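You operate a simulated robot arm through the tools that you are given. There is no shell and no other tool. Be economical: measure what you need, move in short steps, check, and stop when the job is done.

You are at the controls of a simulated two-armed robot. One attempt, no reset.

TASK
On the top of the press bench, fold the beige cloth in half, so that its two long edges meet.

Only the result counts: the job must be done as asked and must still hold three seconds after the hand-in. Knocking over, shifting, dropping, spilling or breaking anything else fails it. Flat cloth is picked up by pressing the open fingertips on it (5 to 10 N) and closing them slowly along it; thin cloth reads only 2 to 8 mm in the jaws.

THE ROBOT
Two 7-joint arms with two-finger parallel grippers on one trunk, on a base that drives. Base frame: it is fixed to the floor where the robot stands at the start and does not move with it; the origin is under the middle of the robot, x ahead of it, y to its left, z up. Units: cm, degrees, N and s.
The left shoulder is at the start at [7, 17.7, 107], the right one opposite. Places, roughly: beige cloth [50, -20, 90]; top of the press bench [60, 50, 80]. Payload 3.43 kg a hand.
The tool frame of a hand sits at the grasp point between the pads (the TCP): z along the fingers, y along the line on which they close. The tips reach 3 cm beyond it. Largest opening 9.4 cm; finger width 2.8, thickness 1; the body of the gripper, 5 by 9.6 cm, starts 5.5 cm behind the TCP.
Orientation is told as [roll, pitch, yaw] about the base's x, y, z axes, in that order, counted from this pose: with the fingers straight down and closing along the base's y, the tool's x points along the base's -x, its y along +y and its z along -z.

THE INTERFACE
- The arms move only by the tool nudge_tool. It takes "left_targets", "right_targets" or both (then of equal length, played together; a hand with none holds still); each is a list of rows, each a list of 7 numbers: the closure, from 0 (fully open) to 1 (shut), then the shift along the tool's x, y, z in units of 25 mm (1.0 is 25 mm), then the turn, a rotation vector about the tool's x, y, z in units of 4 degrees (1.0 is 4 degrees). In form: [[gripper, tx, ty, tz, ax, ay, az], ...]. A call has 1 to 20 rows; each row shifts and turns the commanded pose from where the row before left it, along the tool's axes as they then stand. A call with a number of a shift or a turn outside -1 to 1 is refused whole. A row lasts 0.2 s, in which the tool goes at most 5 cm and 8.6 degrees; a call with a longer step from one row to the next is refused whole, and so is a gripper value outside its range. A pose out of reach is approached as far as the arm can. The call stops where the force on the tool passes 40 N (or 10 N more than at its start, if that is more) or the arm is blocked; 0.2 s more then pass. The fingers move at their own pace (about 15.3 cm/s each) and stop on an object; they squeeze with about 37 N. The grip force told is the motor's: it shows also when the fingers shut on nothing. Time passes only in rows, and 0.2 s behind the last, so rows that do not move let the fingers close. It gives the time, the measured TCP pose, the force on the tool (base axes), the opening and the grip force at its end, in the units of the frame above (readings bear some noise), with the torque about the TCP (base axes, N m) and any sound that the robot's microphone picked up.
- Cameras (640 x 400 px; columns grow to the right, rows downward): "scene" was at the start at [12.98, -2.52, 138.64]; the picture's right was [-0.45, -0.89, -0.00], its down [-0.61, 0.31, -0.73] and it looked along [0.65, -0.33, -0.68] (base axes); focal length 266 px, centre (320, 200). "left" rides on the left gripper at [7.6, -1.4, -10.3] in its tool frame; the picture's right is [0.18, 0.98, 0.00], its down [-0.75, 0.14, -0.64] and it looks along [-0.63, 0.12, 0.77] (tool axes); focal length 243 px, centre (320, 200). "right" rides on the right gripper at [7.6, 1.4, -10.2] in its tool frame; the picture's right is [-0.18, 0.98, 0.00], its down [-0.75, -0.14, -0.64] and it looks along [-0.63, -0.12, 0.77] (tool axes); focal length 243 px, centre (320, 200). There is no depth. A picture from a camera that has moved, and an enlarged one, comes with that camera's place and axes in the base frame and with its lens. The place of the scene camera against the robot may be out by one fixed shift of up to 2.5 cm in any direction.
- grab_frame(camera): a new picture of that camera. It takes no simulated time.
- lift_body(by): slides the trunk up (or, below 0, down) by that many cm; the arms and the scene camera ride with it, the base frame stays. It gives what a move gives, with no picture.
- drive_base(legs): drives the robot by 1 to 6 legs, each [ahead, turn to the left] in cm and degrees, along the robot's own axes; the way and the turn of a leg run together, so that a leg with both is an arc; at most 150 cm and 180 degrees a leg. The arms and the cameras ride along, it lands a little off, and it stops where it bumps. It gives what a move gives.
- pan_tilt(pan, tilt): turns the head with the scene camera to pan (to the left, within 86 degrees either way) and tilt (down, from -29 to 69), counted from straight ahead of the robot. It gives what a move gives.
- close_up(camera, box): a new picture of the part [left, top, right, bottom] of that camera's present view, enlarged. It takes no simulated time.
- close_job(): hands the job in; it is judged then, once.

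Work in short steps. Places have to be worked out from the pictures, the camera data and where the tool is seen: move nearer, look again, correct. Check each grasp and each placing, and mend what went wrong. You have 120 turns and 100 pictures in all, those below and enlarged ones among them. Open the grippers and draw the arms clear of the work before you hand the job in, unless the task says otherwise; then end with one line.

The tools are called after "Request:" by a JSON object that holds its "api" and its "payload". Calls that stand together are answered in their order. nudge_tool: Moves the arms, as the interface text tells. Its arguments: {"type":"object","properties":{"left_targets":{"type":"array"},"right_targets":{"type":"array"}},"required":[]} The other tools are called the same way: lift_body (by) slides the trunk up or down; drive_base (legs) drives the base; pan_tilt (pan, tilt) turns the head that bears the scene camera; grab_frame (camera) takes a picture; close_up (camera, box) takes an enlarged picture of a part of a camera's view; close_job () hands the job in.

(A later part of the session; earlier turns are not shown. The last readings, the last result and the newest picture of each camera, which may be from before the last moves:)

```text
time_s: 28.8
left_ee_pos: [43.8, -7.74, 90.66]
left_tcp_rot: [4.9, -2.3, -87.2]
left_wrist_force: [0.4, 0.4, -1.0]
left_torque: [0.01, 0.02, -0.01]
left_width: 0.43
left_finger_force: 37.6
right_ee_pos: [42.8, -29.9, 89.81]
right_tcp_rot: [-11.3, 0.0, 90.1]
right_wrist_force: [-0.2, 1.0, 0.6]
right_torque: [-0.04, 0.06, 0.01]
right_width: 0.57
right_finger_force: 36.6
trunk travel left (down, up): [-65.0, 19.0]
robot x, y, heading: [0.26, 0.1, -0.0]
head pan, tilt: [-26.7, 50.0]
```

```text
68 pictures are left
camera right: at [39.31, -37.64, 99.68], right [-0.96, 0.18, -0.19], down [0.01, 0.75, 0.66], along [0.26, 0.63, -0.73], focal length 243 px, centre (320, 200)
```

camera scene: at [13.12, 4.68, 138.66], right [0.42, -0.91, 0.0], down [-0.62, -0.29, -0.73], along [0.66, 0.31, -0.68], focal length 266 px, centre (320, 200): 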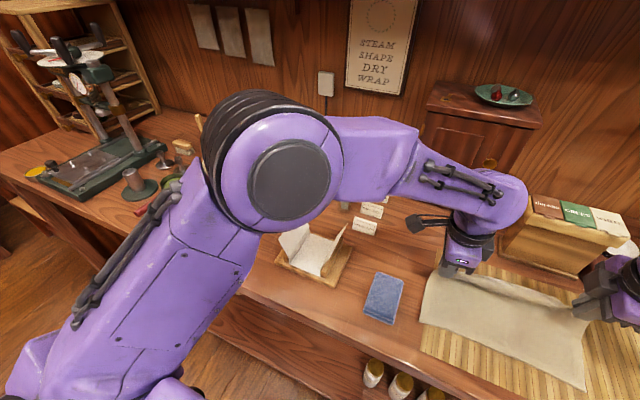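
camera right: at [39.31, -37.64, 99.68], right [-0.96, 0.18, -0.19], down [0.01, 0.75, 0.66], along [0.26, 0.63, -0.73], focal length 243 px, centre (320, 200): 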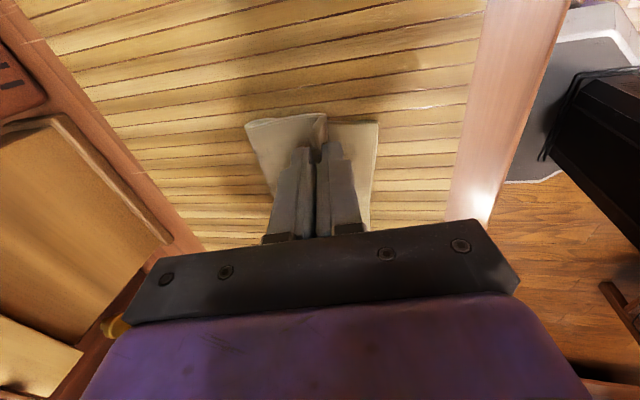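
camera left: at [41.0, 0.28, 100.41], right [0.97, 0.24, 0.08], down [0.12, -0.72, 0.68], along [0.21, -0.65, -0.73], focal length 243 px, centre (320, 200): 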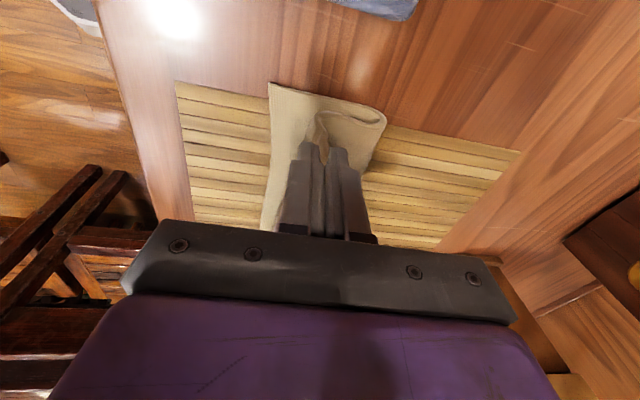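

The left hand lags again when lowered while tilted. I'll untilt it by about 5° and continue lowering in small steps.

Request:
{"api": "nudge_tool", "payload": {"left_targets": [[1, 0, 0, 0, 0.6, 0, 0], [1, 0, 0, 0, 0.6, 0, 0], [1, 0, 0, 0.2, 0, 0, 0], [1, 0, 0, 0.2, 0, 0, 0], [1, 0, 0, 0, 0, 0, 0]]}}

```text
time_s: 30.0
left_ee_pos: [43.19, -7.65, 88.83]
left_tcp_rot: [-0.3, -1.6, -87.8]
left_wrist_force: [-0.2, 1.2, 4.7]
left_torque: [0.06, -0.1, -0.01]
left_width: 0.43
left_finger_force: 36.9
right_ee_pos: [42.82, -29.94, 89.91]
right_tcp_rot: [-11.5, 0.0, 90.1]
right_wrist_force: [-0.3, 0.5, -0.1]
right_torque: [-0.03, 0.08, 0.0]
right_width: 0.57
right_finger_force: 36.8
trunk travel left (down, up): [-65.0, 19.0]
robot x, y, heading: [0.26, -0.38, -0.1]
head pan, tilt: [-26.7, 50.0]
```

The left is now down with light contact. Lowering the right by about 0.9 cm to match.

Request:
{"api": "nudge_tool", "payload": {"right_targets": [[1, 0, 0.035, 0.17, 0, 0, 0], [1, 0, 0.02, 0.1, 0, 0, 0], [1, 0, 0.01, 0.06, 0, 0, 0]]}}

Request:
{"api": "grab_frame", "payload": {"camera": "left"}}

Request:
{"api": "grab_frame", "payload": {"camera": "right"}}

Request:
{"api": "close_up", "payload": {"camera": "scene", "box": [200, 80, 440, 300]}}

```text
time_s: 30.8
left_ee_pos: [43.17, -7.73, 88.99]
left_tcp_rot: [-0.3, -1.5, -87.6]
left_wrist_force: [-0.2, 0.2, 5.5]
left_torque: [0.05, -0.05, 0.01]
left_width: 0.44
left_finger_force: 36.8
right_ee_pos: [42.68, -29.94, 88.99]
right_tcp_rot: [-11.4, 0.0, 90.2]
right_wrist_force: [1.0, 0.3, 2.1]
right_torque: [-0.01, 0.05, 0.01]
right_width: 0.57
right_finger_force: 37.4
trunk travel left (down, up): [-65.0, 19.0]
robot x, y, heading: [-0.34, -0.19, -0.1]
head pan, tilt: [-26.7, 50.0]
```

```text
67 pictures are left
camera left: at [41.48, 0.12, 98.92], right [0.97, 0.22, -0.01], down [0.17, -0.73, 0.66], along [0.14, -0.65, -0.75], focal length 243 px, centre (320, 200)
```

left: 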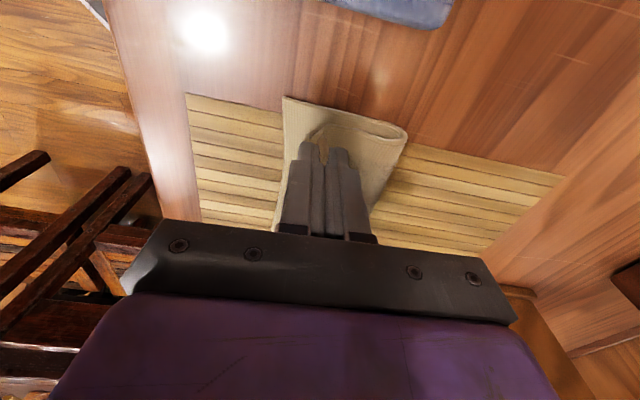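

```text
66 pictures are left
camera right: at [39.28, -37.56, 98.89], right [-0.96, 0.18, -0.19], down [0.01, 0.75, 0.66], along [0.27, 0.63, -0.73], focal length 243 px, centre (320, 200)
```

right: 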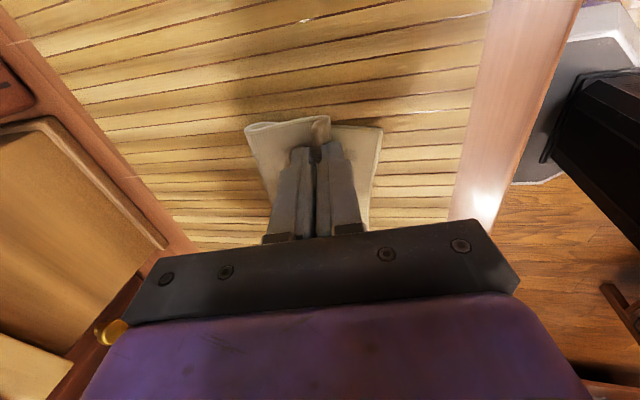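

```text
1.82 times, centred on (320, 190) of scene
camera zoom: at [12.39, -2.24, 137.7], right [-0.45, -0.89, 0.0], down [-0.68, 0.34, -0.64], along [0.57, -0.29, -0.77], focal length 483 px, centre (320, 218)
```

zoom: 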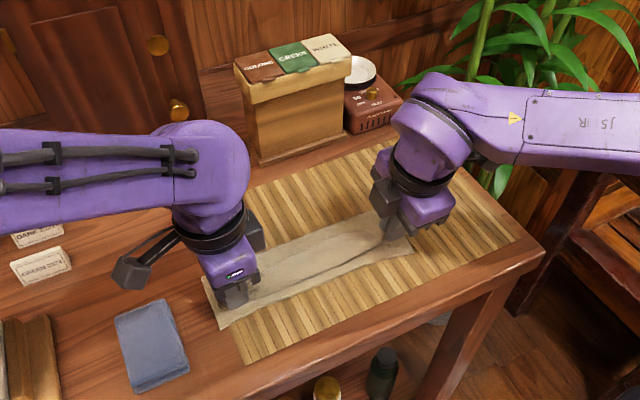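

The tips are at x≈43.3 just above the lower layer, which should bring the edge to about 39.6–41. I'll open slightly and watch how the strip falls.

Request:
{"api": "nudge_tool", "payload": {"left_targets": [[0.9, 0, 0, 0, 0, 0, 0], [0.8, 0, 0, 0, 0, 0, 0], [0.7, 0, 0, 0, 0, 0, 0], [0.7, 0, 0, 0, 0, 0, 0]], "right_targets": [[0.9, 0, 0, 0, 0, 0, 0], [0.8, 0, 0, 0, 0, 0, 0], [0.7, 0, 0, 0, 0, 0, 0], [0.7, 0, 0, 0, 0, 0, 0]]}}

Request:
{"api": "close_up", "payload": {"camera": "left", "box": [240, 70, 440, 195]}}

Request:
{"api": "close_up", "payload": {"camera": "right", "box": [220, 90, 420, 215]}}

```text
time_s: 31.8
left_ee_pos: [43.25, -7.87, 88.85]
left_tcp_rot: [-0.3, -1.5, -87.8]
left_wrist_force: [-0.1, -0.7, 1.2]
left_torque: [0.03, 0.0, 0.03]
left_width: 2.8
left_finger_force: 0.1
right_ee_pos: [42.78, -29.86, 88.96]
right_tcp_rot: [-11.3, 0.0, 90.1]
right_wrist_force: [0.5, 0.3, -0.3]
right_torque: [0.01, -0.03, 0.03]
right_width: 2.8
right_finger_force: 0.1
trunk travel left (down, up): [-65.0, 19.0]
robot x, y, heading: [-0.15, -0.23, -0.2]
head pan, tilt: [-26.7, 50.0]
```

```text
3.20 times, centred on (340, 132) of left
camera zoom: at [41.51, 0.09, 98.92], right [0.97, 0.22, -0.01], down [0.17, -0.73, 0.66], along [0.14, -0.65, -0.75], focal length 776 px, centre (256, 416)
```

zoom: 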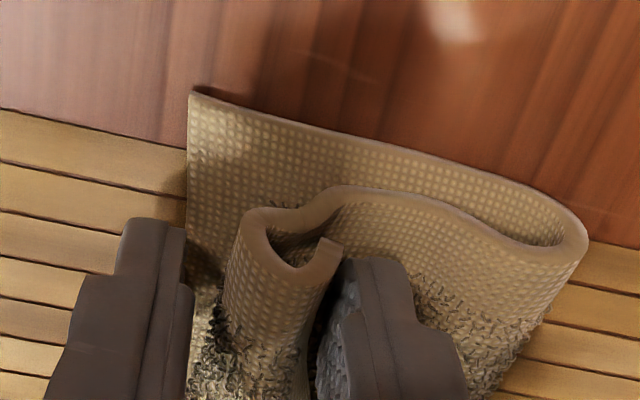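

```text
3.20 times, centred on (320, 152) of right
camera zoom: at [39.3, -37.58, 98.84], right [-0.96, 0.18, -0.19], down [0.01, 0.75, 0.66], along [0.26, 0.63, -0.73], focal length 776 px, centre (320, 352)
```

zoom: 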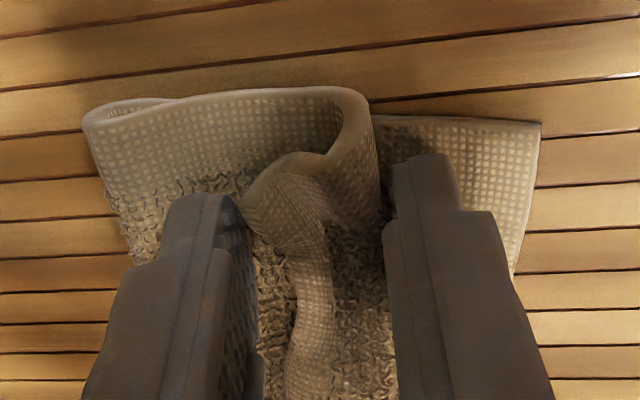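

The edge is curled between the fingers. I'll open wider and lift away so it can spring out.

Request:
{"api": "nudge_tool", "payload": {"left_targets": [[0.6, 0, 0, 0, 0, 0, 0], [0.5, 0, 0, -0.1, 0, 0, 0], [0.4, 0, 0, -0.2, 0, 0, 0], [0.4, 0, 0, -0.4, 0, 0, 0], [0.4, 0, 0, -0.8, 0, 0, 0], [0.4, 0, 0, -0.8, 0, 0, 0], [0.4, 0, 0, -0.8, 0, 0, 0], [0.4, 0, 0, 0, 0, 0, 0]], "right_targets": [[0.6, 0, 0, 0, 0, 0, 0], [0.5, 0, 0, -0.1, 0, 0, 0], [0.4, 0, 0, -0.2, 0, 0, 0], [0.4, 0, 0, -0.4, 0, 0, 0], [0.4, 0, 0, -0.8, 0, 0, 0], [0.4, 0, 0, -0.8, 0, 0, 0], [0.4, 0, 0, -0.8, 0, 0, 0], [0.4, 0, 0, 0, 0, 0, 0]]}}

Request:
{"api": "grab_frame", "payload": {"camera": "left"}}

Request:
{"api": "grab_frame", "payload": {"camera": "right"}}

Request:
{"api": "close_up", "payload": {"camera": "scene", "box": [200, 80, 440, 300]}}

```text
time_s: 33.6
left_ee_pos: [43.41, -7.59, 96.51]
left_tcp_rot: [-0.2, -1.4, -87.9]
left_wrist_force: [0.7, -0.5, 0.5]
left_torque: [-0.01, 0.0, -0.01]
left_width: 5.64
left_finger_force: 0.1
right_ee_pos: [41.5, -30.03, 96.55]
right_tcp_rot: [-11.3, 0.0, 90.2]
right_wrist_force: [1.2, 0.8, 0.3]
right_torque: [-0.03, 0.01, -0.01]
right_width: 5.65
right_finger_force: 0.1
trunk travel left (down, up): [-65.0, 19.0]
robot x, y, heading: [-0.03, -0.14, 0.4]
head pan, tilt: [-26.7, 50.0]
```

```text
62 pictures are left
camera left: at [41.56, 0.25, 106.58], right [0.98, 0.22, -0.01], down [0.17, -0.73, 0.66], along [0.14, -0.64, -0.75], focal length 243 px, centre (320, 200)
```

left: 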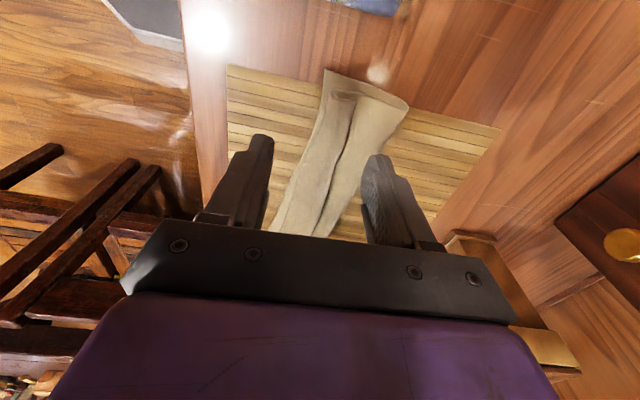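

```text
61 pictures are left
camera right: at [37.88, -37.59, 106.43], right [-0.96, 0.18, -0.19], down [0.01, 0.75, 0.66], along [0.26, 0.63, -0.73], focal length 243 px, centre (320, 200)
```

right: 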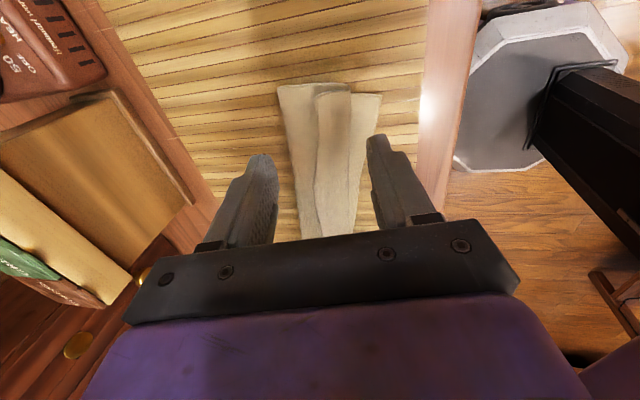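

```text
1.82 times, centred on (320, 190) of scene
camera zoom: at [12.51, -2.3, 137.68], right [-0.45, -0.89, 0.0], down [-0.68, 0.34, -0.64], along [0.57, -0.29, -0.77], focal length 483 px, centre (320, 218)
```

zoom: 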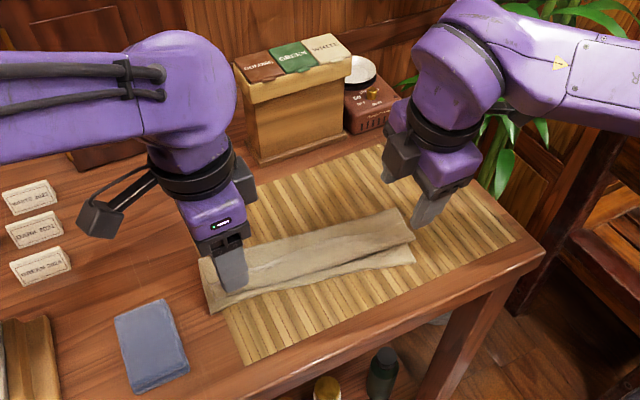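

The fold is made, but the top edge strip may still be turned back. I'll raise the hands and view it clearly.

Request:
{"api": "nudge_tool", "payload": {"left_targets": [[0.4, 0.8, 0, -0.8, 0, 0, 0], [0.4, 0.8, 0, -0.8, 0, 0, 0], [0.4, 0.8, 0, -0.8, 0, 0, 0], [0.4, 0.8, 0, -0.8, 0, 0, 0]], "right_targets": [[0.4, 0.5, 0, -0.8, 0, 0, 0], [0.4, 0.5, 0, -0.8, 0, 0, 0], [0.4, 0.5, 0, -0.8, 0, 0, 0], [0.4, 0.5, 0, -0.8, 0, 0, 0]]}}

Request:
{"api": "close_up", "payload": {"camera": "scene", "box": [260, 150, 400, 260]}}

Request:
{"api": "close_up", "payload": {"camera": "left", "box": [220, 80, 460, 230]}}

Request:
{"api": "close_up", "payload": {"camera": "right", "box": [220, 80, 460, 230]}}

```text
time_s: 34.6
left_ee_pos: [42.86, 0.73, 104.28]
left_tcp_rot: [-0.3, -1.5, -88.0]
left_wrist_force: [0.3, 0.2, -0.3]
left_torque: [-0.02, 0.0, -0.01]
left_width: 5.65
left_finger_force: 0.0
right_ee_pos: [39.65, -34.86, 104.58]
right_tcp_rot: [-11.4, -0.1, 90.2]
right_wrist_force: [-0.4, 0.2, 0.5]
right_torque: [0.04, -0.07, 0.01]
right_width: 5.65
right_finger_force: 0.1
trunk travel left (down, up): [-65.0, 19.0]
robot x, y, heading: [-0.02, 0.06, 0.2]
head pan, tilt: [-26.7, 50.0]
```

```text
3.64 times, centred on (330, 205) of scene
camera zoom: at [12.36, -2.14, 137.69], right [-0.45, -0.89, 0.0], down [-0.68, 0.34, -0.64], along [0.57, -0.29, -0.77], focal length 965 px, centre (284, 182)
```

zoom: 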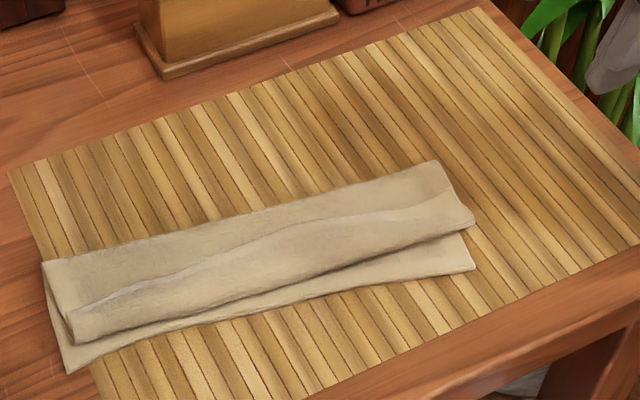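

```text
2.67 times, centred on (340, 155) of left
camera zoom: at [41.22, 8.66, 114.32], right [0.98, 0.22, -0.01], down [0.17, -0.73, 0.66], along [0.14, -0.65, -0.75], focal length 647 px, centre (267, 320)
```

zoom: 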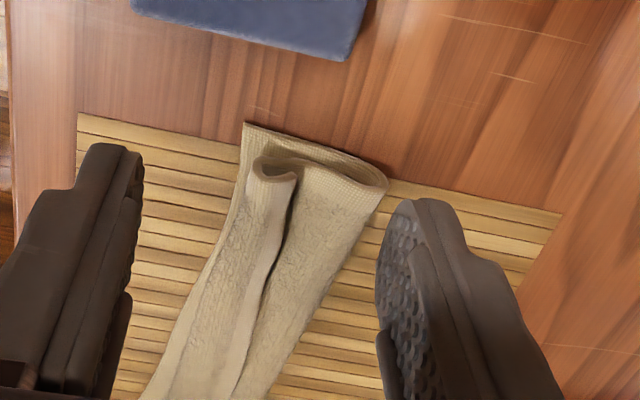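

```text
2.67 times, centred on (340, 155) of right
camera zoom: at [36.19, -42.56, 114.49], right [-0.96, 0.18, -0.19], down [0.01, 0.75, 0.66], along [0.27, 0.63, -0.73], focal length 647 px, centre (267, 320)
```

zoom: 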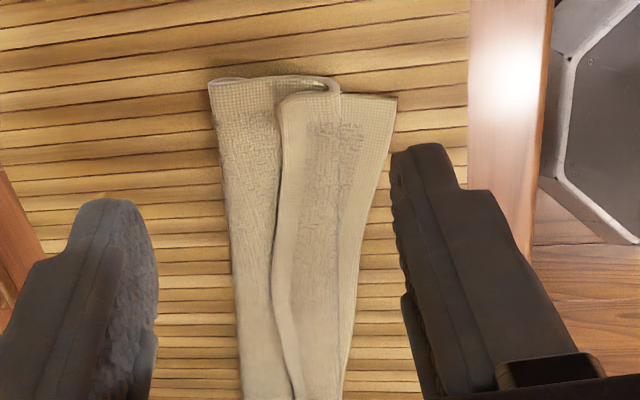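

The top edge strip, about 2.7 cm wide, is turned back on itself along the whole length, and the bundle has turned about 10°. I'll pinch just that free flap edge with a narrow opening at both ends, lift it, and unroll it towards the near edge. First I'm hovering over it with the hands aligned to the cloth.

Request:
{"api": "nudge_tool", "payload": {"left_targets": [[0.77, 0, 0, 0, 0, 0, 0.67], [0.77, 0, 0, 0, 0, 0, 0.67], [0.77, 0, 0, 0, 0, 0, 0.67], [0.77, -0.563, 0.193, 0.735, 0, 0, 0], [0.77, -0.563, 0.193, 0.735, 0, 0, 0], [0.77, -0.563, 0.193, 0.735, 0, 0, 0], [0.77, -0.563, 0.193, 0.735, 0, 0, 0], [0.77, -0.563, 0.193, 0.735, 0, 0, 0], [0.77, -0.563, 0.193, 0.735, 0, 0, 0]], "right_targets": [[0.77, 0, 0, 0, -0.95, 0, 0.83], [0.77, 0, 0, 0, -0.95, 0, 0.83], [0.77, 0, 0, 0, -0.95, 0, 0.83], [0.77, -0.421, -0.139, 0.773, 0, 0, 0], [0.77, -0.421, -0.139, 0.773, 0, 0, 0], [0.77, -0.421, -0.139, 0.773, 0, 0, 0], [0.77, -0.421, -0.139, 0.773, 0, 0, 0], [0.77, -0.421, -0.139, 0.773, 0, 0, 0], [0.77, -0.421, -0.139, 0.773, 0, 0, 0]]}}

Request:
{"api": "close_up", "payload": {"camera": "left", "box": [200, 60, 440, 210]}}

Request:
{"api": "close_up", "payload": {"camera": "right", "box": [200, 60, 440, 210]}}

```text
time_s: 36.6
left_ee_pos: [45.01, -8.45, 93.29]
left_tcp_rot: [-0.2, -1.4, -95.9]
left_wrist_force: [1.2, -1.0, -0.4]
left_torque: [-0.01, 0.03, 0.01]
left_width: 2.16
left_finger_force: 0.1
right_ee_pos: [43.02, -29.08, 93.06]
right_tcp_rot: [0.4, -1.0, 80.1]
right_wrist_force: [-0.2, -0.1, 0.4]
right_torque: [-0.03, 0.01, 0.01]
right_width: 2.15
right_finger_force: 0.1
trunk travel left (down, up): [-65.0, 19.0]
robot x, y, heading: [0.27, -0.18, 0.1]
head pan, tilt: [-26.7, 50.0]
```

```text
2.67 times, centred on (320, 135) of left
camera zoom: at [44.34, -0.49, 103.48], right [1.0, 0.08, -0.01], down [0.07, -0.75, 0.66], along [0.05, -0.66, -0.75], focal length 647 px, centre (320, 373)
```

zoom: 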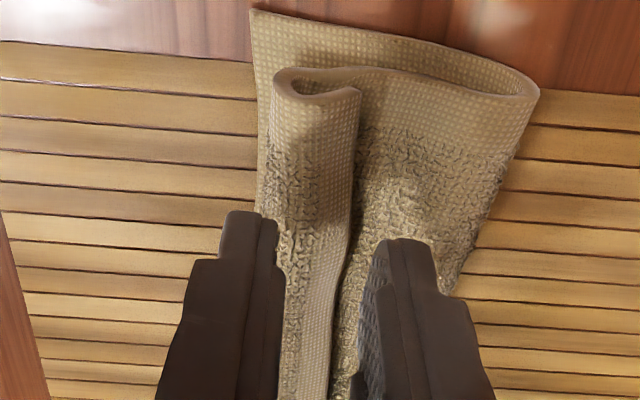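

```text
2.67 times, centred on (320, 135) of right
camera zoom: at [40.24, -36.48, 103.23], right [-0.94, 0.35, 0.01], down [0.27, 0.71, 0.65], along [0.22, 0.62, -0.76], focal length 647 px, centre (320, 373)
```

zoom: 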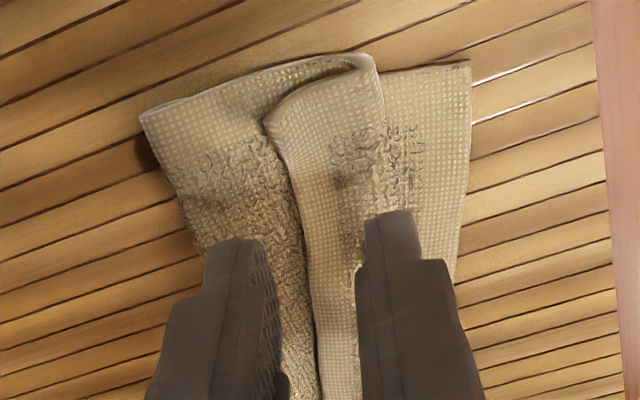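

Alignment is good: each valley-side finger is just beyond the flap's free edge and the other is over the flap. I'm descending gently.

Request:
{"api": "nudge_tool", "payload": {"left_targets": [[0.81, 0, 0.08, 0.4, 0, 0, 0], [0.81, 0, 0, 0.4, 0, 0, 0], [0.81, 0, 0, 0.3, 0, 0, 0], [0.81, 0, 0, 0.15, 0, 0, 0], [0.81, 0, 0, 0.1, 0, 0, 0], [0.81, 0, 0, 0.1, 0, 0, 0]], "right_targets": [[0.77, 0, 0, 0.4, 0, 0, 0], [0.77, 0, 0, 0.4, 0, 0, 0], [0.77, 0, 0, 0.3, 0, 0, 0], [0.77, 0, 0, 0.15, 0, 0, 0], [0.77, 0, 0, 0.1, 0, 0, 0], [0.77, 0, 0, 0.1, 0, 0, 0]]}}

Request:
{"api": "close_up", "payload": {"camera": "left", "box": [200, 60, 440, 210]}}

Request:
{"api": "close_up", "payload": {"camera": "right", "box": [200, 60, 440, 210]}}

```text
time_s: 38.0
left_ee_pos: [45.15, -8.63, 89.7]
left_tcp_rot: [-0.1, -1.4, -95.8]
left_wrist_force: [1.5, 0.1, -0.8]
left_torque: [-0.01, 0.0, 0.02]
left_width: 1.77
left_finger_force: 0.0
right_ee_pos: [42.82, -28.78, 89.41]
right_tcp_rot: [0.2, -0.9, 80.2]
right_wrist_force: [0.4, 0.8, 0.6]
right_torque: [-0.01, -0.01, 0.02]
right_width: 2.16
right_finger_force: 0.1
trunk travel left (down, up): [-65.0, 19.0]
robot x, y, heading: [-0.13, -0.22, 0.1]
head pan, tilt: [-26.7, 50.0]
```

```text
2.67 times, centred on (320, 135) of left
camera zoom: at [44.46, -0.54, 99.88], right [1.0, 0.08, -0.01], down [0.07, -0.75, 0.66], along [0.05, -0.66, -0.75], focal length 647 px, centre (320, 373)
```

zoom: 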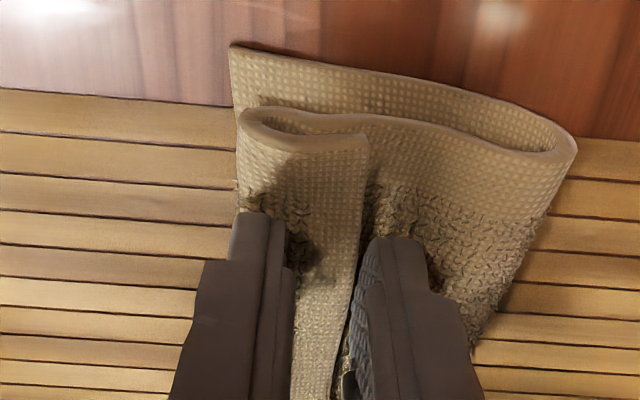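

```text
2.67 times, centred on (320, 135) of right
camera zoom: at [40.14, -36.2, 99.62], right [-0.94, 0.35, 0.01], down [0.27, 0.71, 0.65], along [0.22, 0.62, -0.76], focal length 647 px, centre (320, 373)
```

zoom: 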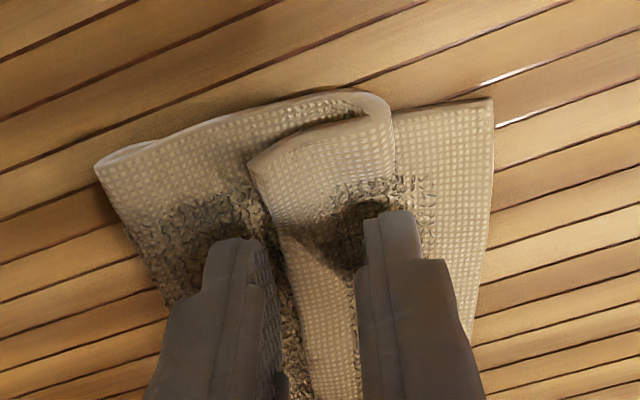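

Well straddled and no contact yet. I'll keep lowering in small steps.

Request:
{"api": "nudge_tool", "payload": {"left_targets": [[0.81, 0, 0, 0.08, 0, 0, 0], [0.81, 0, 0, 0.08, 0, 0, 0], [0.81, 0, 0, 0.06, 0, 0, 0]], "right_targets": [[0.77, 0, 0, 0.06, 0, 0, 0], [0.77, 0, 0, 0.06, 0, 0, 0], [0.77, 0, 0, 0.04, 0, 0, 0]]}}

```text
time_s: 38.8
left_ee_pos: [45.04, -8.59, 89.29]
left_tcp_rot: [0.0, -1.5, -95.8]
left_wrist_force: [-0.4, -0.2, 1.6]
left_torque: [-0.03, 0.04, 0.01]
left_width: 1.79
left_finger_force: 0.1
right_ee_pos: [42.89, -28.79, 88.92]
right_tcp_rot: [0.2, -1.0, 80.1]
right_wrist_force: [-0.7, 1.3, 2.7]
right_torque: [0.02, 0.04, 0.01]
right_width: 2.21
right_finger_force: 0.6
trunk travel left (down, up): [-65.0, 19.0]
robot x, y, heading: [-0.24, -0.0, -0.2]
head pan, tilt: [-26.7, 50.0]
```

Light contact on both. I'll press a touch more and close slowly.

Request:
{"api": "nudge_tool", "payload": {"left_targets": [[0.81, 0, 0, 0.06, 0, 0, 0], [0.82, 0, 0, 0.03, 0, 0, 0], [0.84, 0, 0, 0, 0, 0, 0], [0.86, 0, 0, 0, 0, 0, 0], [0.88, 0, 0, 0, 0, 0, 0], [0.9, 0, 0, 0, 0, 0, 0], [0.9, 0, 0, 0, 0, 0, 0]], "right_targets": [[0.77, 0, 0, 0.04, 0, 0, 0], [0.79, 0, 0, 0, 0, 0, 0], [0.81, 0, 0, 0, 0, 0, 0], [0.83, 0, 0, 0, 0, 0, 0], [0.85, 0, 0, 0, 0, 0, 0], [0.87, 0, 0, 0, 0, 0, 0], [0.9, 0, 0, 0, 0, 0, 0]]}}

Request:
{"api": "close_up", "payload": {"camera": "left", "box": [240, 80, 400, 180]}}

Request:
{"api": "close_up", "payload": {"camera": "right", "box": [240, 80, 400, 180]}}

```text
time_s: 40.4
left_ee_pos: [45.07, -8.57, 89.23]
left_tcp_rot: [-0.1, -1.4, -95.9]
left_wrist_force: [1.0, -0.7, 3.8]
left_torque: [-0.02, -0.02, 0.01]
left_width: 0.92
left_finger_force: 0.1
right_ee_pos: [42.86, -28.74, 88.86]
right_tcp_rot: [0.3, -1.0, 80.2]
right_wrist_force: [-0.3, 1.6, 2.6]
right_torque: [0.01, 0.02, 0.02]
right_width: 1.03
right_finger_force: 0.1
trunk travel left (down, up): [-65.0, 19.0]
robot x, y, heading: [0.13, -0.02, 0.2]
head pan, tilt: [-26.7, 50.0]
```

```text
4.00 times, centred on (320, 130) of left
camera zoom: at [44.44, -0.57, 99.14], right [1.0, 0.08, -0.01], down [0.07, -0.75, 0.66], along [0.05, -0.66, -0.75], focal length 970 px, centre (320, 480)
```

zoom: 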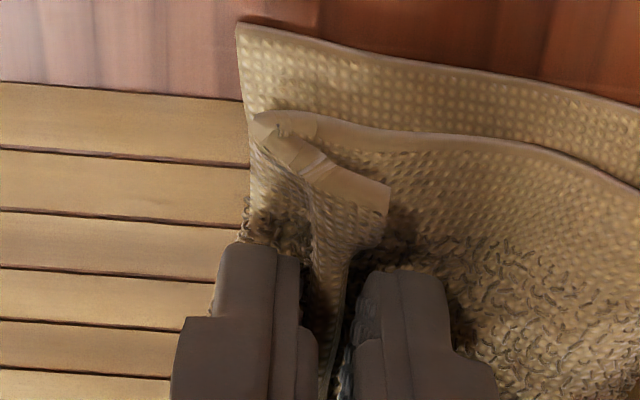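

```text
4.00 times, centred on (320, 130) of right
camera zoom: at [40.05, -36.23, 99.15], right [-0.94, 0.35, 0.01], down [0.27, 0.71, 0.65], along [0.22, 0.61, -0.76], focal length 970 px, centre (320, 480)
```

zoom: 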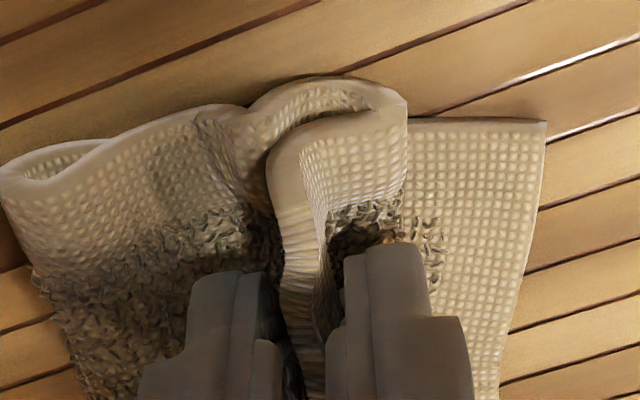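

The flap edge stands up between the fingers on both sides. Closing fully.

Request:
{"api": "nudge_tool", "payload": {"left_targets": [[0.92, 0, 0, 0, 0, 0, 0], [0.94, 0, 0, 0, 0, 0, 0], [0.97, 0, 0, 0, 0, 0, 0], [1, 0, 0, 0, 0, 0, 0], [1, 0, 0, 0, 0, 0, 0]], "right_targets": [[0.92, 0, 0, 0, 0, 0, 0], [0.94, 0, 0, 0, 0, 0, 0], [0.97, 0, 0, 0, 0, 0, 0], [1, 0, 0, 0, 0, 0, 0], [1, 0, 0, 0, 0, 0, 0]]}}

Request:
{"api": "close_up", "payload": {"camera": "left", "box": [240, 80, 400, 180]}}

Request:
{"api": "close_up", "payload": {"camera": "right", "box": [240, 80, 400, 180]}}

```text
time_s: 41.6
left_ee_pos: [45.07, -8.65, 89.02]
left_tcp_rot: [0.0, -1.4, -95.9]
left_wrist_force: [-1.6, -2.0, 2.3]
left_torque: [-0.03, 0.03, -0.03]
left_width: 0.37
left_finger_force: 37.2
right_ee_pos: [42.87, -28.75, 88.92]
right_tcp_rot: [0.0, -1.0, 80.2]
right_wrist_force: [-0.1, 1.2, 6.3]
right_torque: [0.01, 0.03, 0.0]
right_width: 0.48
right_finger_force: 37.1
trunk travel left (down, up): [-65.0, 19.0]
robot x, y, heading: [0.01, -0.16, 0.1]
head pan, tilt: [-26.7, 50.0]
```

```text
4.00 times, centred on (320, 130) of left
camera zoom: at [44.4, -0.56, 99.15], right [1.0, 0.08, -0.01], down [0.07, -0.75, 0.66], along [0.05, -0.66, -0.75], focal length 970 px, centre (320, 480)
```

zoom: 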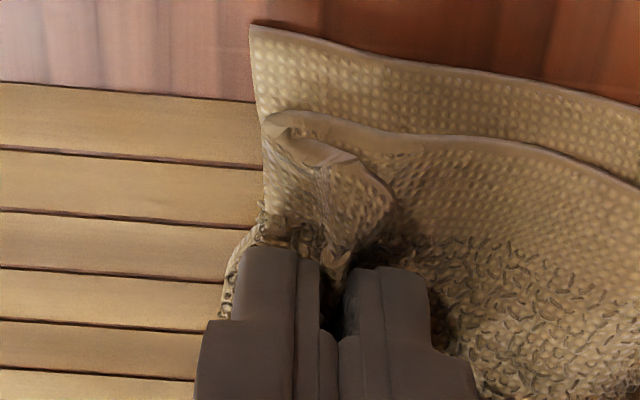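

```text
4.00 times, centred on (320, 130) of right
camera zoom: at [40.01, -36.22, 99.18], right [-0.94, 0.35, 0.01], down [0.27, 0.71, 0.65], along [0.22, 0.61, -0.76], focal length 970 px, centre (320, 480)
```

zoom: 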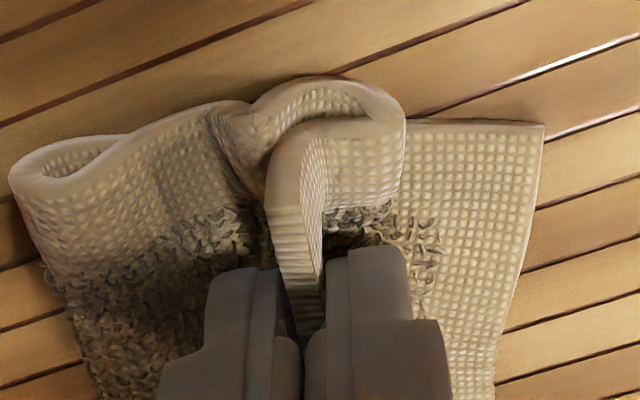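

Both hold the flap edge. I'll lift about 3.5 cm while drawing toward -x to unroll it.

Request:
{"api": "nudge_tool", "payload": {"left_targets": [[1, 0, 0, -0.3, 0, 0, 0], [1, 0, -0.1, -0.3, 0, 0, 0], [1, 0, -0.2, -0.3, 0, 0, 0], [1, 0, -0.25, -0.3, 0, 0, 0], [1, 0, -0.25, -0.2, 0, 0, 0], [1, 0, 0, 0, 0, 0, 0]], "right_targets": [[1, 0, 0, -0.3, 0, 0, 0], [1, 0, 0.1, -0.3, 0, 0, 0], [1, 0, 0.2, -0.3, 0, 0, 0], [1, 0, 0.25, -0.3, 0, 0, 0], [1, 0, 0.25, -0.2, 0, 0, 0], [1, 0, 0, 0, 0, 0, 0]]}}

Request:
{"api": "close_up", "payload": {"camera": "left", "box": [220, 60, 460, 210]}}

Request:
{"api": "close_up", "payload": {"camera": "right", "box": [200, 60, 440, 210]}}

Request:
{"api": "close_up", "payload": {"camera": "scene", "box": [240, 120, 420, 270]}}

```text
time_s: 43.0
left_ee_pos: [43.27, -8.39, 92.5]
left_tcp_rot: [-0.1, -1.4, -95.8]
left_wrist_force: [0.2, 0.0, -0.1]
left_torque: [-0.03, 0.0, -0.05]
left_width: 0.35
left_finger_force: 37.0
right_ee_pos: [40.86, -28.62, 92.35]
right_tcp_rot: [0.2, -1.0, 80.2]
right_wrist_force: [0.2, 0.0, -0.4]
right_torque: [0.02, 0.0, 0.04]
right_width: 0.49
right_finger_force: 37.8
trunk travel left (down, up): [-65.0, 19.0]
robot x, y, heading: [-0.08, 0.07, -0.1]
head pan, tilt: [-26.7, 50.0]
```

```text
2.67 times, centred on (340, 135) of left
camera zoom: at [42.63, -0.26, 102.6], right [1.0, 0.08, -0.01], down [0.07, -0.75, 0.66], along [0.05, -0.66, -0.75], focal length 647 px, centre (267, 373)
```

zoom: 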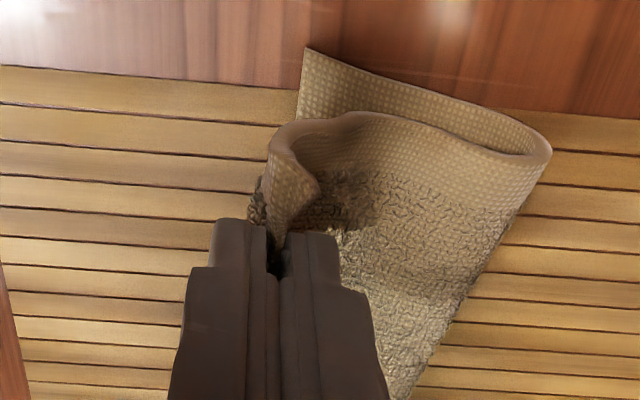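

```text
2.67 times, centred on (320, 135) of right
camera zoom: at [38.06, -36.02, 102.64], right [-0.94, 0.35, 0.01], down [0.27, 0.71, 0.65], along [0.22, 0.62, -0.76], focal length 647 px, centre (320, 373)
```

zoom: 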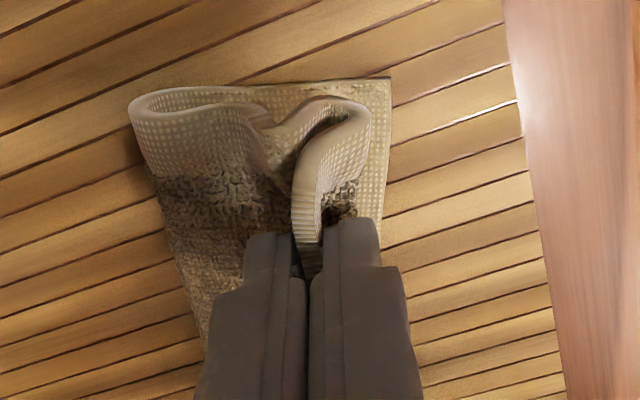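

```text
2.67 times, centred on (330, 195) of scene
camera zoom: at [12.52, -2.27, 137.68], right [-0.45, -0.89, 0.0], down [-0.68, 0.34, -0.64], along [0.57, -0.29, -0.77], focal length 708 px, centre (293, 213)
```

zoom: 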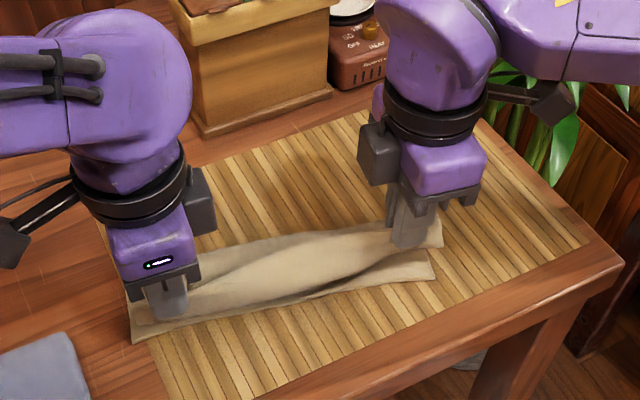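

The flap is mostly lifted. I'll raise a little more to straighten it and check before laying it down.

Request:
{"api": "nudge_tool", "payload": {"left_targets": [[1, 0, -0.2, -0.3, 0, 0, 0], [1, 0, -0.2, -0.3, 0, 0, 0], [1, 0, -0.2, -0.2, 0, 0, 0], [1, 0, 0, 0, 0, 0, 0]], "right_targets": [[1, 0, 0.3, -0.3, 0, 0, 0], [1, 0, 0.3, -0.3, 0, 0, 0], [1, 0, 0.3, -0.2, 0, 0, 0], [1, 0, 0, 0, 0, 0, 0]]}}

Request:
{"api": "close_up", "payload": {"camera": "left", "box": [220, 60, 460, 210]}}

Request:
{"api": "close_up", "payload": {"camera": "right", "box": [200, 60, 440, 210]}}

```text
time_s: 44.0
left_ee_pos: [41.56, -8.1, 94.51]
left_tcp_rot: [-0.1, -1.3, -95.9]
left_wrist_force: [0.1, 0.3, -0.1]
left_torque: [-0.01, 0.0, -0.03]
left_width: 0.36
left_finger_force: 36.7
right_ee_pos: [38.73, -28.19, 94.39]
right_tcp_rot: [0.2, -1.0, 80.2]
right_wrist_force: [0.4, -0.1, -1.1]
right_torque: [0.03, 0.01, 0.03]
right_width: 0.46
right_finger_force: 37.0
trunk travel left (down, up): [-65.0, 19.0]
robot x, y, heading: [-0.08, 0.35, -0.0]
head pan, tilt: [-26.7, 50.0]
```

```text
2.67 times, centred on (340, 135) of left
camera zoom: at [41.05, -0.04, 104.59], right [1.0, 0.08, -0.01], down [0.07, -0.75, 0.66], along [0.05, -0.66, -0.75], focal length 647 px, centre (267, 373)
```

zoom: 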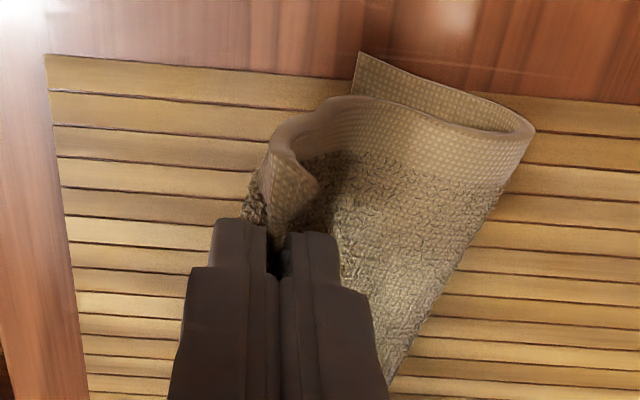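

```text
2.67 times, centred on (320, 135) of right
camera zoom: at [35.93, -35.62, 104.6], right [-0.94, 0.35, 0.01], down [0.27, 0.71, 0.65], along [0.22, 0.62, -0.76], focal length 647 px, centre (320, 373)
```

zoom: 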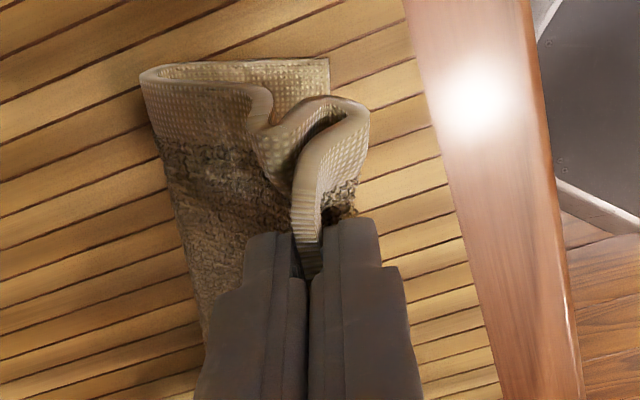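

The edges are held single. I'll come down slightly on the robot side of the near edge so the cloth leaves the tips forward, with no hook, and check.

Request:
{"api": "nudge_tool", "payload": {"left_targets": [[1, 0, -0.1, 0.2, 0, 0, 0], [1, 0, -0.1, 0.3, 0, 0, 0], [1, 0, -0.1, 0.4, 0, 0, 0], [1, 0, 0, 0.4, 0, 0, 0], [1, 0, 0, 0.4, 0, 0, 0], [1, 0, 0, 0.2, 0, 0, 0], [1, 0, 0, 0, 0, 0, 0]], "right_targets": [[1, 0, 0.3, 0.2, 0, 0, 0], [1, 0, 0.3, 0.3, 0, 0, 0], [1, 0, 0.3, 0.4, 0, 0, 0], [1, 0, 0.1, 0.4, 0, 0, 0], [1, 0, 0, 0.4, 0, 0, 0], [1, 0, 0, 0.2, 0, 0, 0], [1, 0, 0, 0, 0, 0, 0]]}}

Request:
{"api": "close_up", "payload": {"camera": "left", "box": [220, 60, 460, 210]}}

Request:
{"api": "close_up", "payload": {"camera": "right", "box": [200, 60, 440, 210]}}

```text
time_s: 45.6
left_ee_pos: [40.94, -8.19, 89.78]
left_tcp_rot: [-0.2, -1.4, -95.8]
left_wrist_force: [0.0, -0.2, -0.1]
left_torque: [-0.03, 0.0, -0.02]
left_width: 0.36
left_finger_force: 37.3
right_ee_pos: [36.33, -27.73, 89.66]
right_tcp_rot: [0.2, -1.1, 80.3]
right_wrist_force: [-0.3, -0.7, 0.7]
right_torque: [-0.02, 0.01, 0.03]
right_width: 0.51
right_finger_force: 37.5
trunk travel left (down, up): [-65.0, 19.0]
robot x, y, heading: [0.14, -0.02, 0.2]
head pan, tilt: [-26.7, 50.0]
```

```text
2.67 times, centred on (340, 135) of left
camera zoom: at [40.26, -0.12, 99.85], right [1.0, 0.08, -0.01], down [0.07, -0.75, 0.66], along [0.05, -0.66, -0.75], focal length 647 px, centre (267, 373)
```

zoom: 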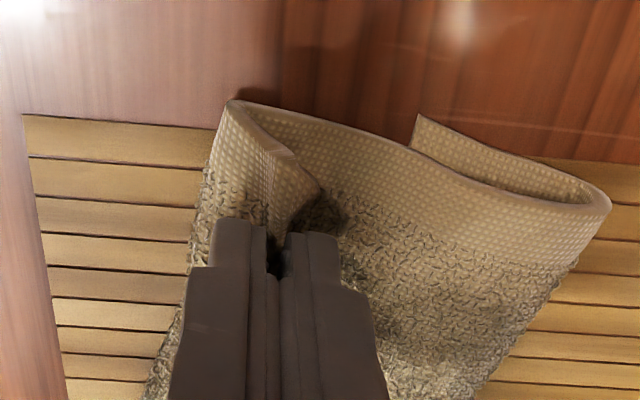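

```text
2.67 times, centred on (320, 135) of right
camera zoom: at [33.51, -35.19, 99.84], right [-0.94, 0.35, 0.01], down [0.27, 0.71, 0.65], along [0.22, 0.62, -0.76], focal length 647 px, centre (320, 373)
```

zoom: 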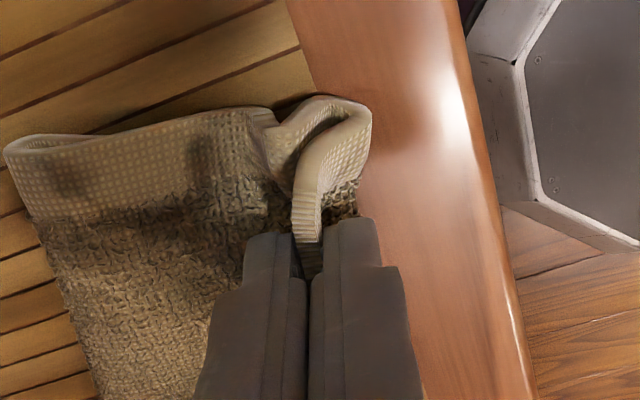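

The overhang is now too large and the fold line has rolled toward me. I'll swing the edge back up and over to re-lay the lower half flat, then come down along a fuller arc.

Request:
{"api": "nudge_tool", "payload": {"left_targets": [[1, 0, 0.2, -0.53, 0, 0, 0], [1, 0, 0.3, -0.53, 0, 0, 0], [1, 0, 0.35, -0.53, 0, 0, 0], [1, 0, 0.35, -0.53, 0, 0, 0], [1, 0, 0.45, -0.25, 0, 0, 0], [1, 0, 0.45, -0.25, 0, 0, 0], [1, 0, 0.45, -0.25, 0, 0, 0], [1, 0, 0.45, -0.25, 0, 0, 0], [1, 0, 0.45, 0.1, 0, 0, 0], [1, 0, 0.45, 0.1, 0, 0, 0], [1, 0, 0.45, 0.1, 0, 0, 0], [1, 0, 0.45, 0.1, 0, 0, 0], [1, 0, 0, 0, 0, 0, 0], [1, 0, 0, 0, 0, 0, 0]], "right_targets": [[1, 0, -0.2, -0.53, 0, 0, 0], [1, 0, -0.2, -0.53, 0, 0, 0], [1, 0, -0.25, -0.53, 0, 0, 0], [1, 0, -0.25, -0.53, 0, 0, 0], [1, 0, -0.43, -0.25, 0, 0, 0], [1, 0, -0.43, -0.25, 0, 0, 0], [1, 0, -0.43, -0.25, 0, 0, 0], [1, 0, -0.43, -0.25, 0, 0, 0], [1, 0, -0.43, 0.1, 0, 0, 0], [1, 0, -0.43, 0.1, 0, 0, 0], [1, 0, -0.43, 0.1, 0, 0, 0], [1, 0, -0.43, 0.1, 0, 0, 0], [1, 0, 0, 0, 0, 0, 0], [1, 0, 0, 0, 0, 0, 0]]}}

Request:
{"api": "grab_frame", "payload": {"camera": "left"}}

Request:
{"api": "grab_frame", "payload": {"camera": "right"}}

Request:
{"api": "close_up", "payload": {"camera": "scene", "box": [220, 80, 440, 270]}}

```text
time_s: 48.6
left_ee_pos: [52.77, -9.03, 96.58]
left_tcp_rot: [-0.1, -1.5, -95.9]
left_wrist_force: [-2.3, -5.7, -0.4]
left_torque: [-0.15, 0.04, -0.06]
left_width: 0.36
left_finger_force: 37.1
right_ee_pos: [47.01, -29.58, 96.36]
right_tcp_rot: [0.1, -1.1, 80.3]
right_wrist_force: [1.7, 6.1, -0.5]
right_torque: [0.2, -0.06, 0.0]
right_width: 0.49
right_finger_force: 36.7
trunk travel left (down, up): [-65.0, 19.0]
robot x, y, heading: [-0.18, 0.03, 0.0]
head pan, tilt: [-26.7, 50.0]
```

```text
41 pictures are left
camera left: at [52.16, -1.1, 106.7], right [1.0, 0.08, -0.01], down [0.07, -0.75, 0.66], along [0.05, -0.66, -0.75], focal length 243 px, centre (320, 200)
```

left: 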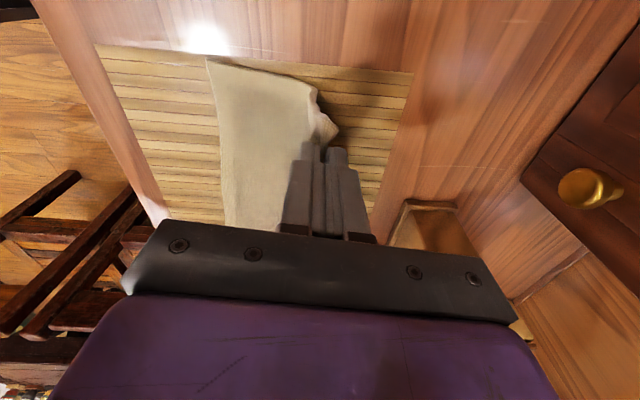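

```text
40 pictures are left
camera right: at [44.27, -37.02, 106.6], right [-0.94, 0.35, 0.01], down [0.27, 0.71, 0.65], along [0.22, 0.62, -0.76], focal length 243 px, centre (320, 200)
```

right: 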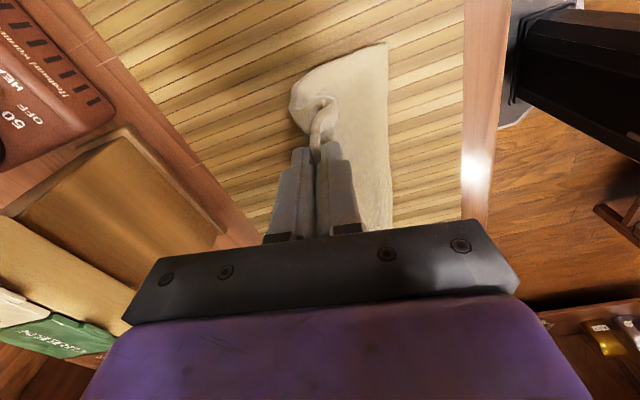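

```text
2.11 times, centred on (330, 175) of scene
camera zoom: at [12.5, -2.27, 137.68], right [-0.45, -0.89, 0.0], down [-0.68, 0.34, -0.64], along [0.57, -0.29, -0.77], focal length 559 px, centre (299, 253)
```

zoom: 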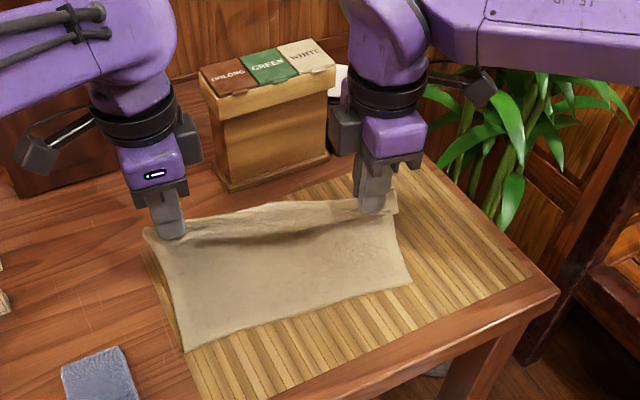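

The lower half has been laid flat again with near edge x≈43.1 (left) and 40.7 (right), and the top half hangs from the hands. Now a fuller arc, bringing the tips down about 1.2 cm inside the near edge.

Request:
{"api": "nudge_tool", "payload": {"left_targets": [[1, -0.08, -0.425, 0.2, 0, 0, 0], [1, 0, -0.425, 0.2, 0, 0, 0], [1, 0, -0.425, 0.2, 0, 0, 0], [1, 0, -0.425, 0.2, 0, 0, 0], [1, 0, -0.313, 0.28, 0, 0, 0], [1, 0, -0.313, 0.28, 0, 0, 0], [1, 0, -0.313, 0.28, 0, 0, 0], [1, 0, -0.14, 0.307, 0, 0, 0], [1, 0, -0.14, 0.307, 0, 0, 0], [1, 0, -0.14, 0.307, 0, 0, 0], [1, 0, -0.17, 0.15, 0, 0, 0], [1, 0, -0.17, 0.15, 0, 0, 0], [1, 0, 0, 0, 0, 0, 0]], "right_targets": [[1, -0.08, 0.085, 0.176, 0, 0, 0], [1, 0, 0.085, 0.176, 0, 0, 0], [1, 0, 0.085, 0.176, 0, 0, 0], [1, 0, 0.085, 0.176, 0, 0, 0], [1, 0, 0.313, 0.28, 0, 0, 0], [1, 0, 0.313, 0.28, 0, 0, 0], [1, 0, 0.313, 0.28, 0, 0, 0], [1, 0, 0.14, 0.307, 0, 0, 0], [1, 0, 0.14, 0.307, 0, 0, 0], [1, 0, 0.14, 0.307, 0, 0, 0], [1, 0, 0.17, 0.15, 0, 0, 0], [1, 0, 0.17, 0.15, 0, 0, 0], [1, 0, 0, 0, 0, 0, 0]]}}

Request:
{"api": "close_up", "payload": {"camera": "left", "box": [220, 60, 460, 210]}}

Request:
{"api": "close_up", "payload": {"camera": "right", "box": [200, 60, 440, 210]}}

```text
time_s: 51.4
left_ee_pos: [44.59, -8.52, 89.35]
left_tcp_rot: [-0.2, -1.6, -95.5]
left_wrist_force: [-0.1, -0.3, 0.3]
left_torque: [0.01, -0.03, -0.04]
left_width: 0.4
left_finger_force: 37.3
right_ee_pos: [42.01, -28.37, 89.53]
right_tcp_rot: [0.1, -1.0, 80.2]
right_wrist_force: [1.1, 0.1, 2.5]
right_torque: [-0.02, -0.06, 0.05]
right_width: 0.49
right_finger_force: 37.2
trunk travel left (down, up): [-65.0, 19.0]
robot x, y, heading: [0.01, -0.21, -0.0]
head pan, tilt: [-26.7, 50.0]
```

```text
2.67 times, centred on (340, 135) of left
camera zoom: at [43.88, -0.46, 99.44], right [1.0, 0.09, -0.01], down [0.07, -0.75, 0.66], along [0.05, -0.66, -0.75], focal length 647 px, centre (267, 373)
```

zoom: 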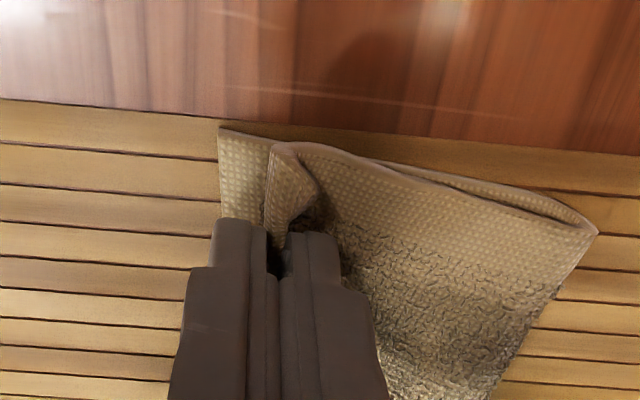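

```text
2.67 times, centred on (320, 135) of right
camera zoom: at [39.12, -35.91, 99.65], right [-0.94, 0.35, 0.01], down [0.27, 0.71, 0.65], along [0.22, 0.62, -0.76], focal length 647 px, centre (320, 373)
```

zoom: 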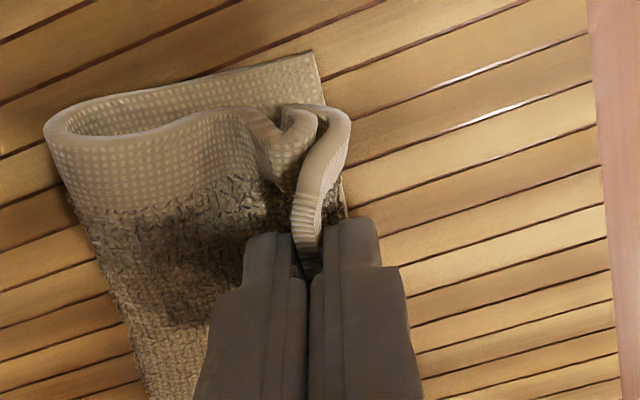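

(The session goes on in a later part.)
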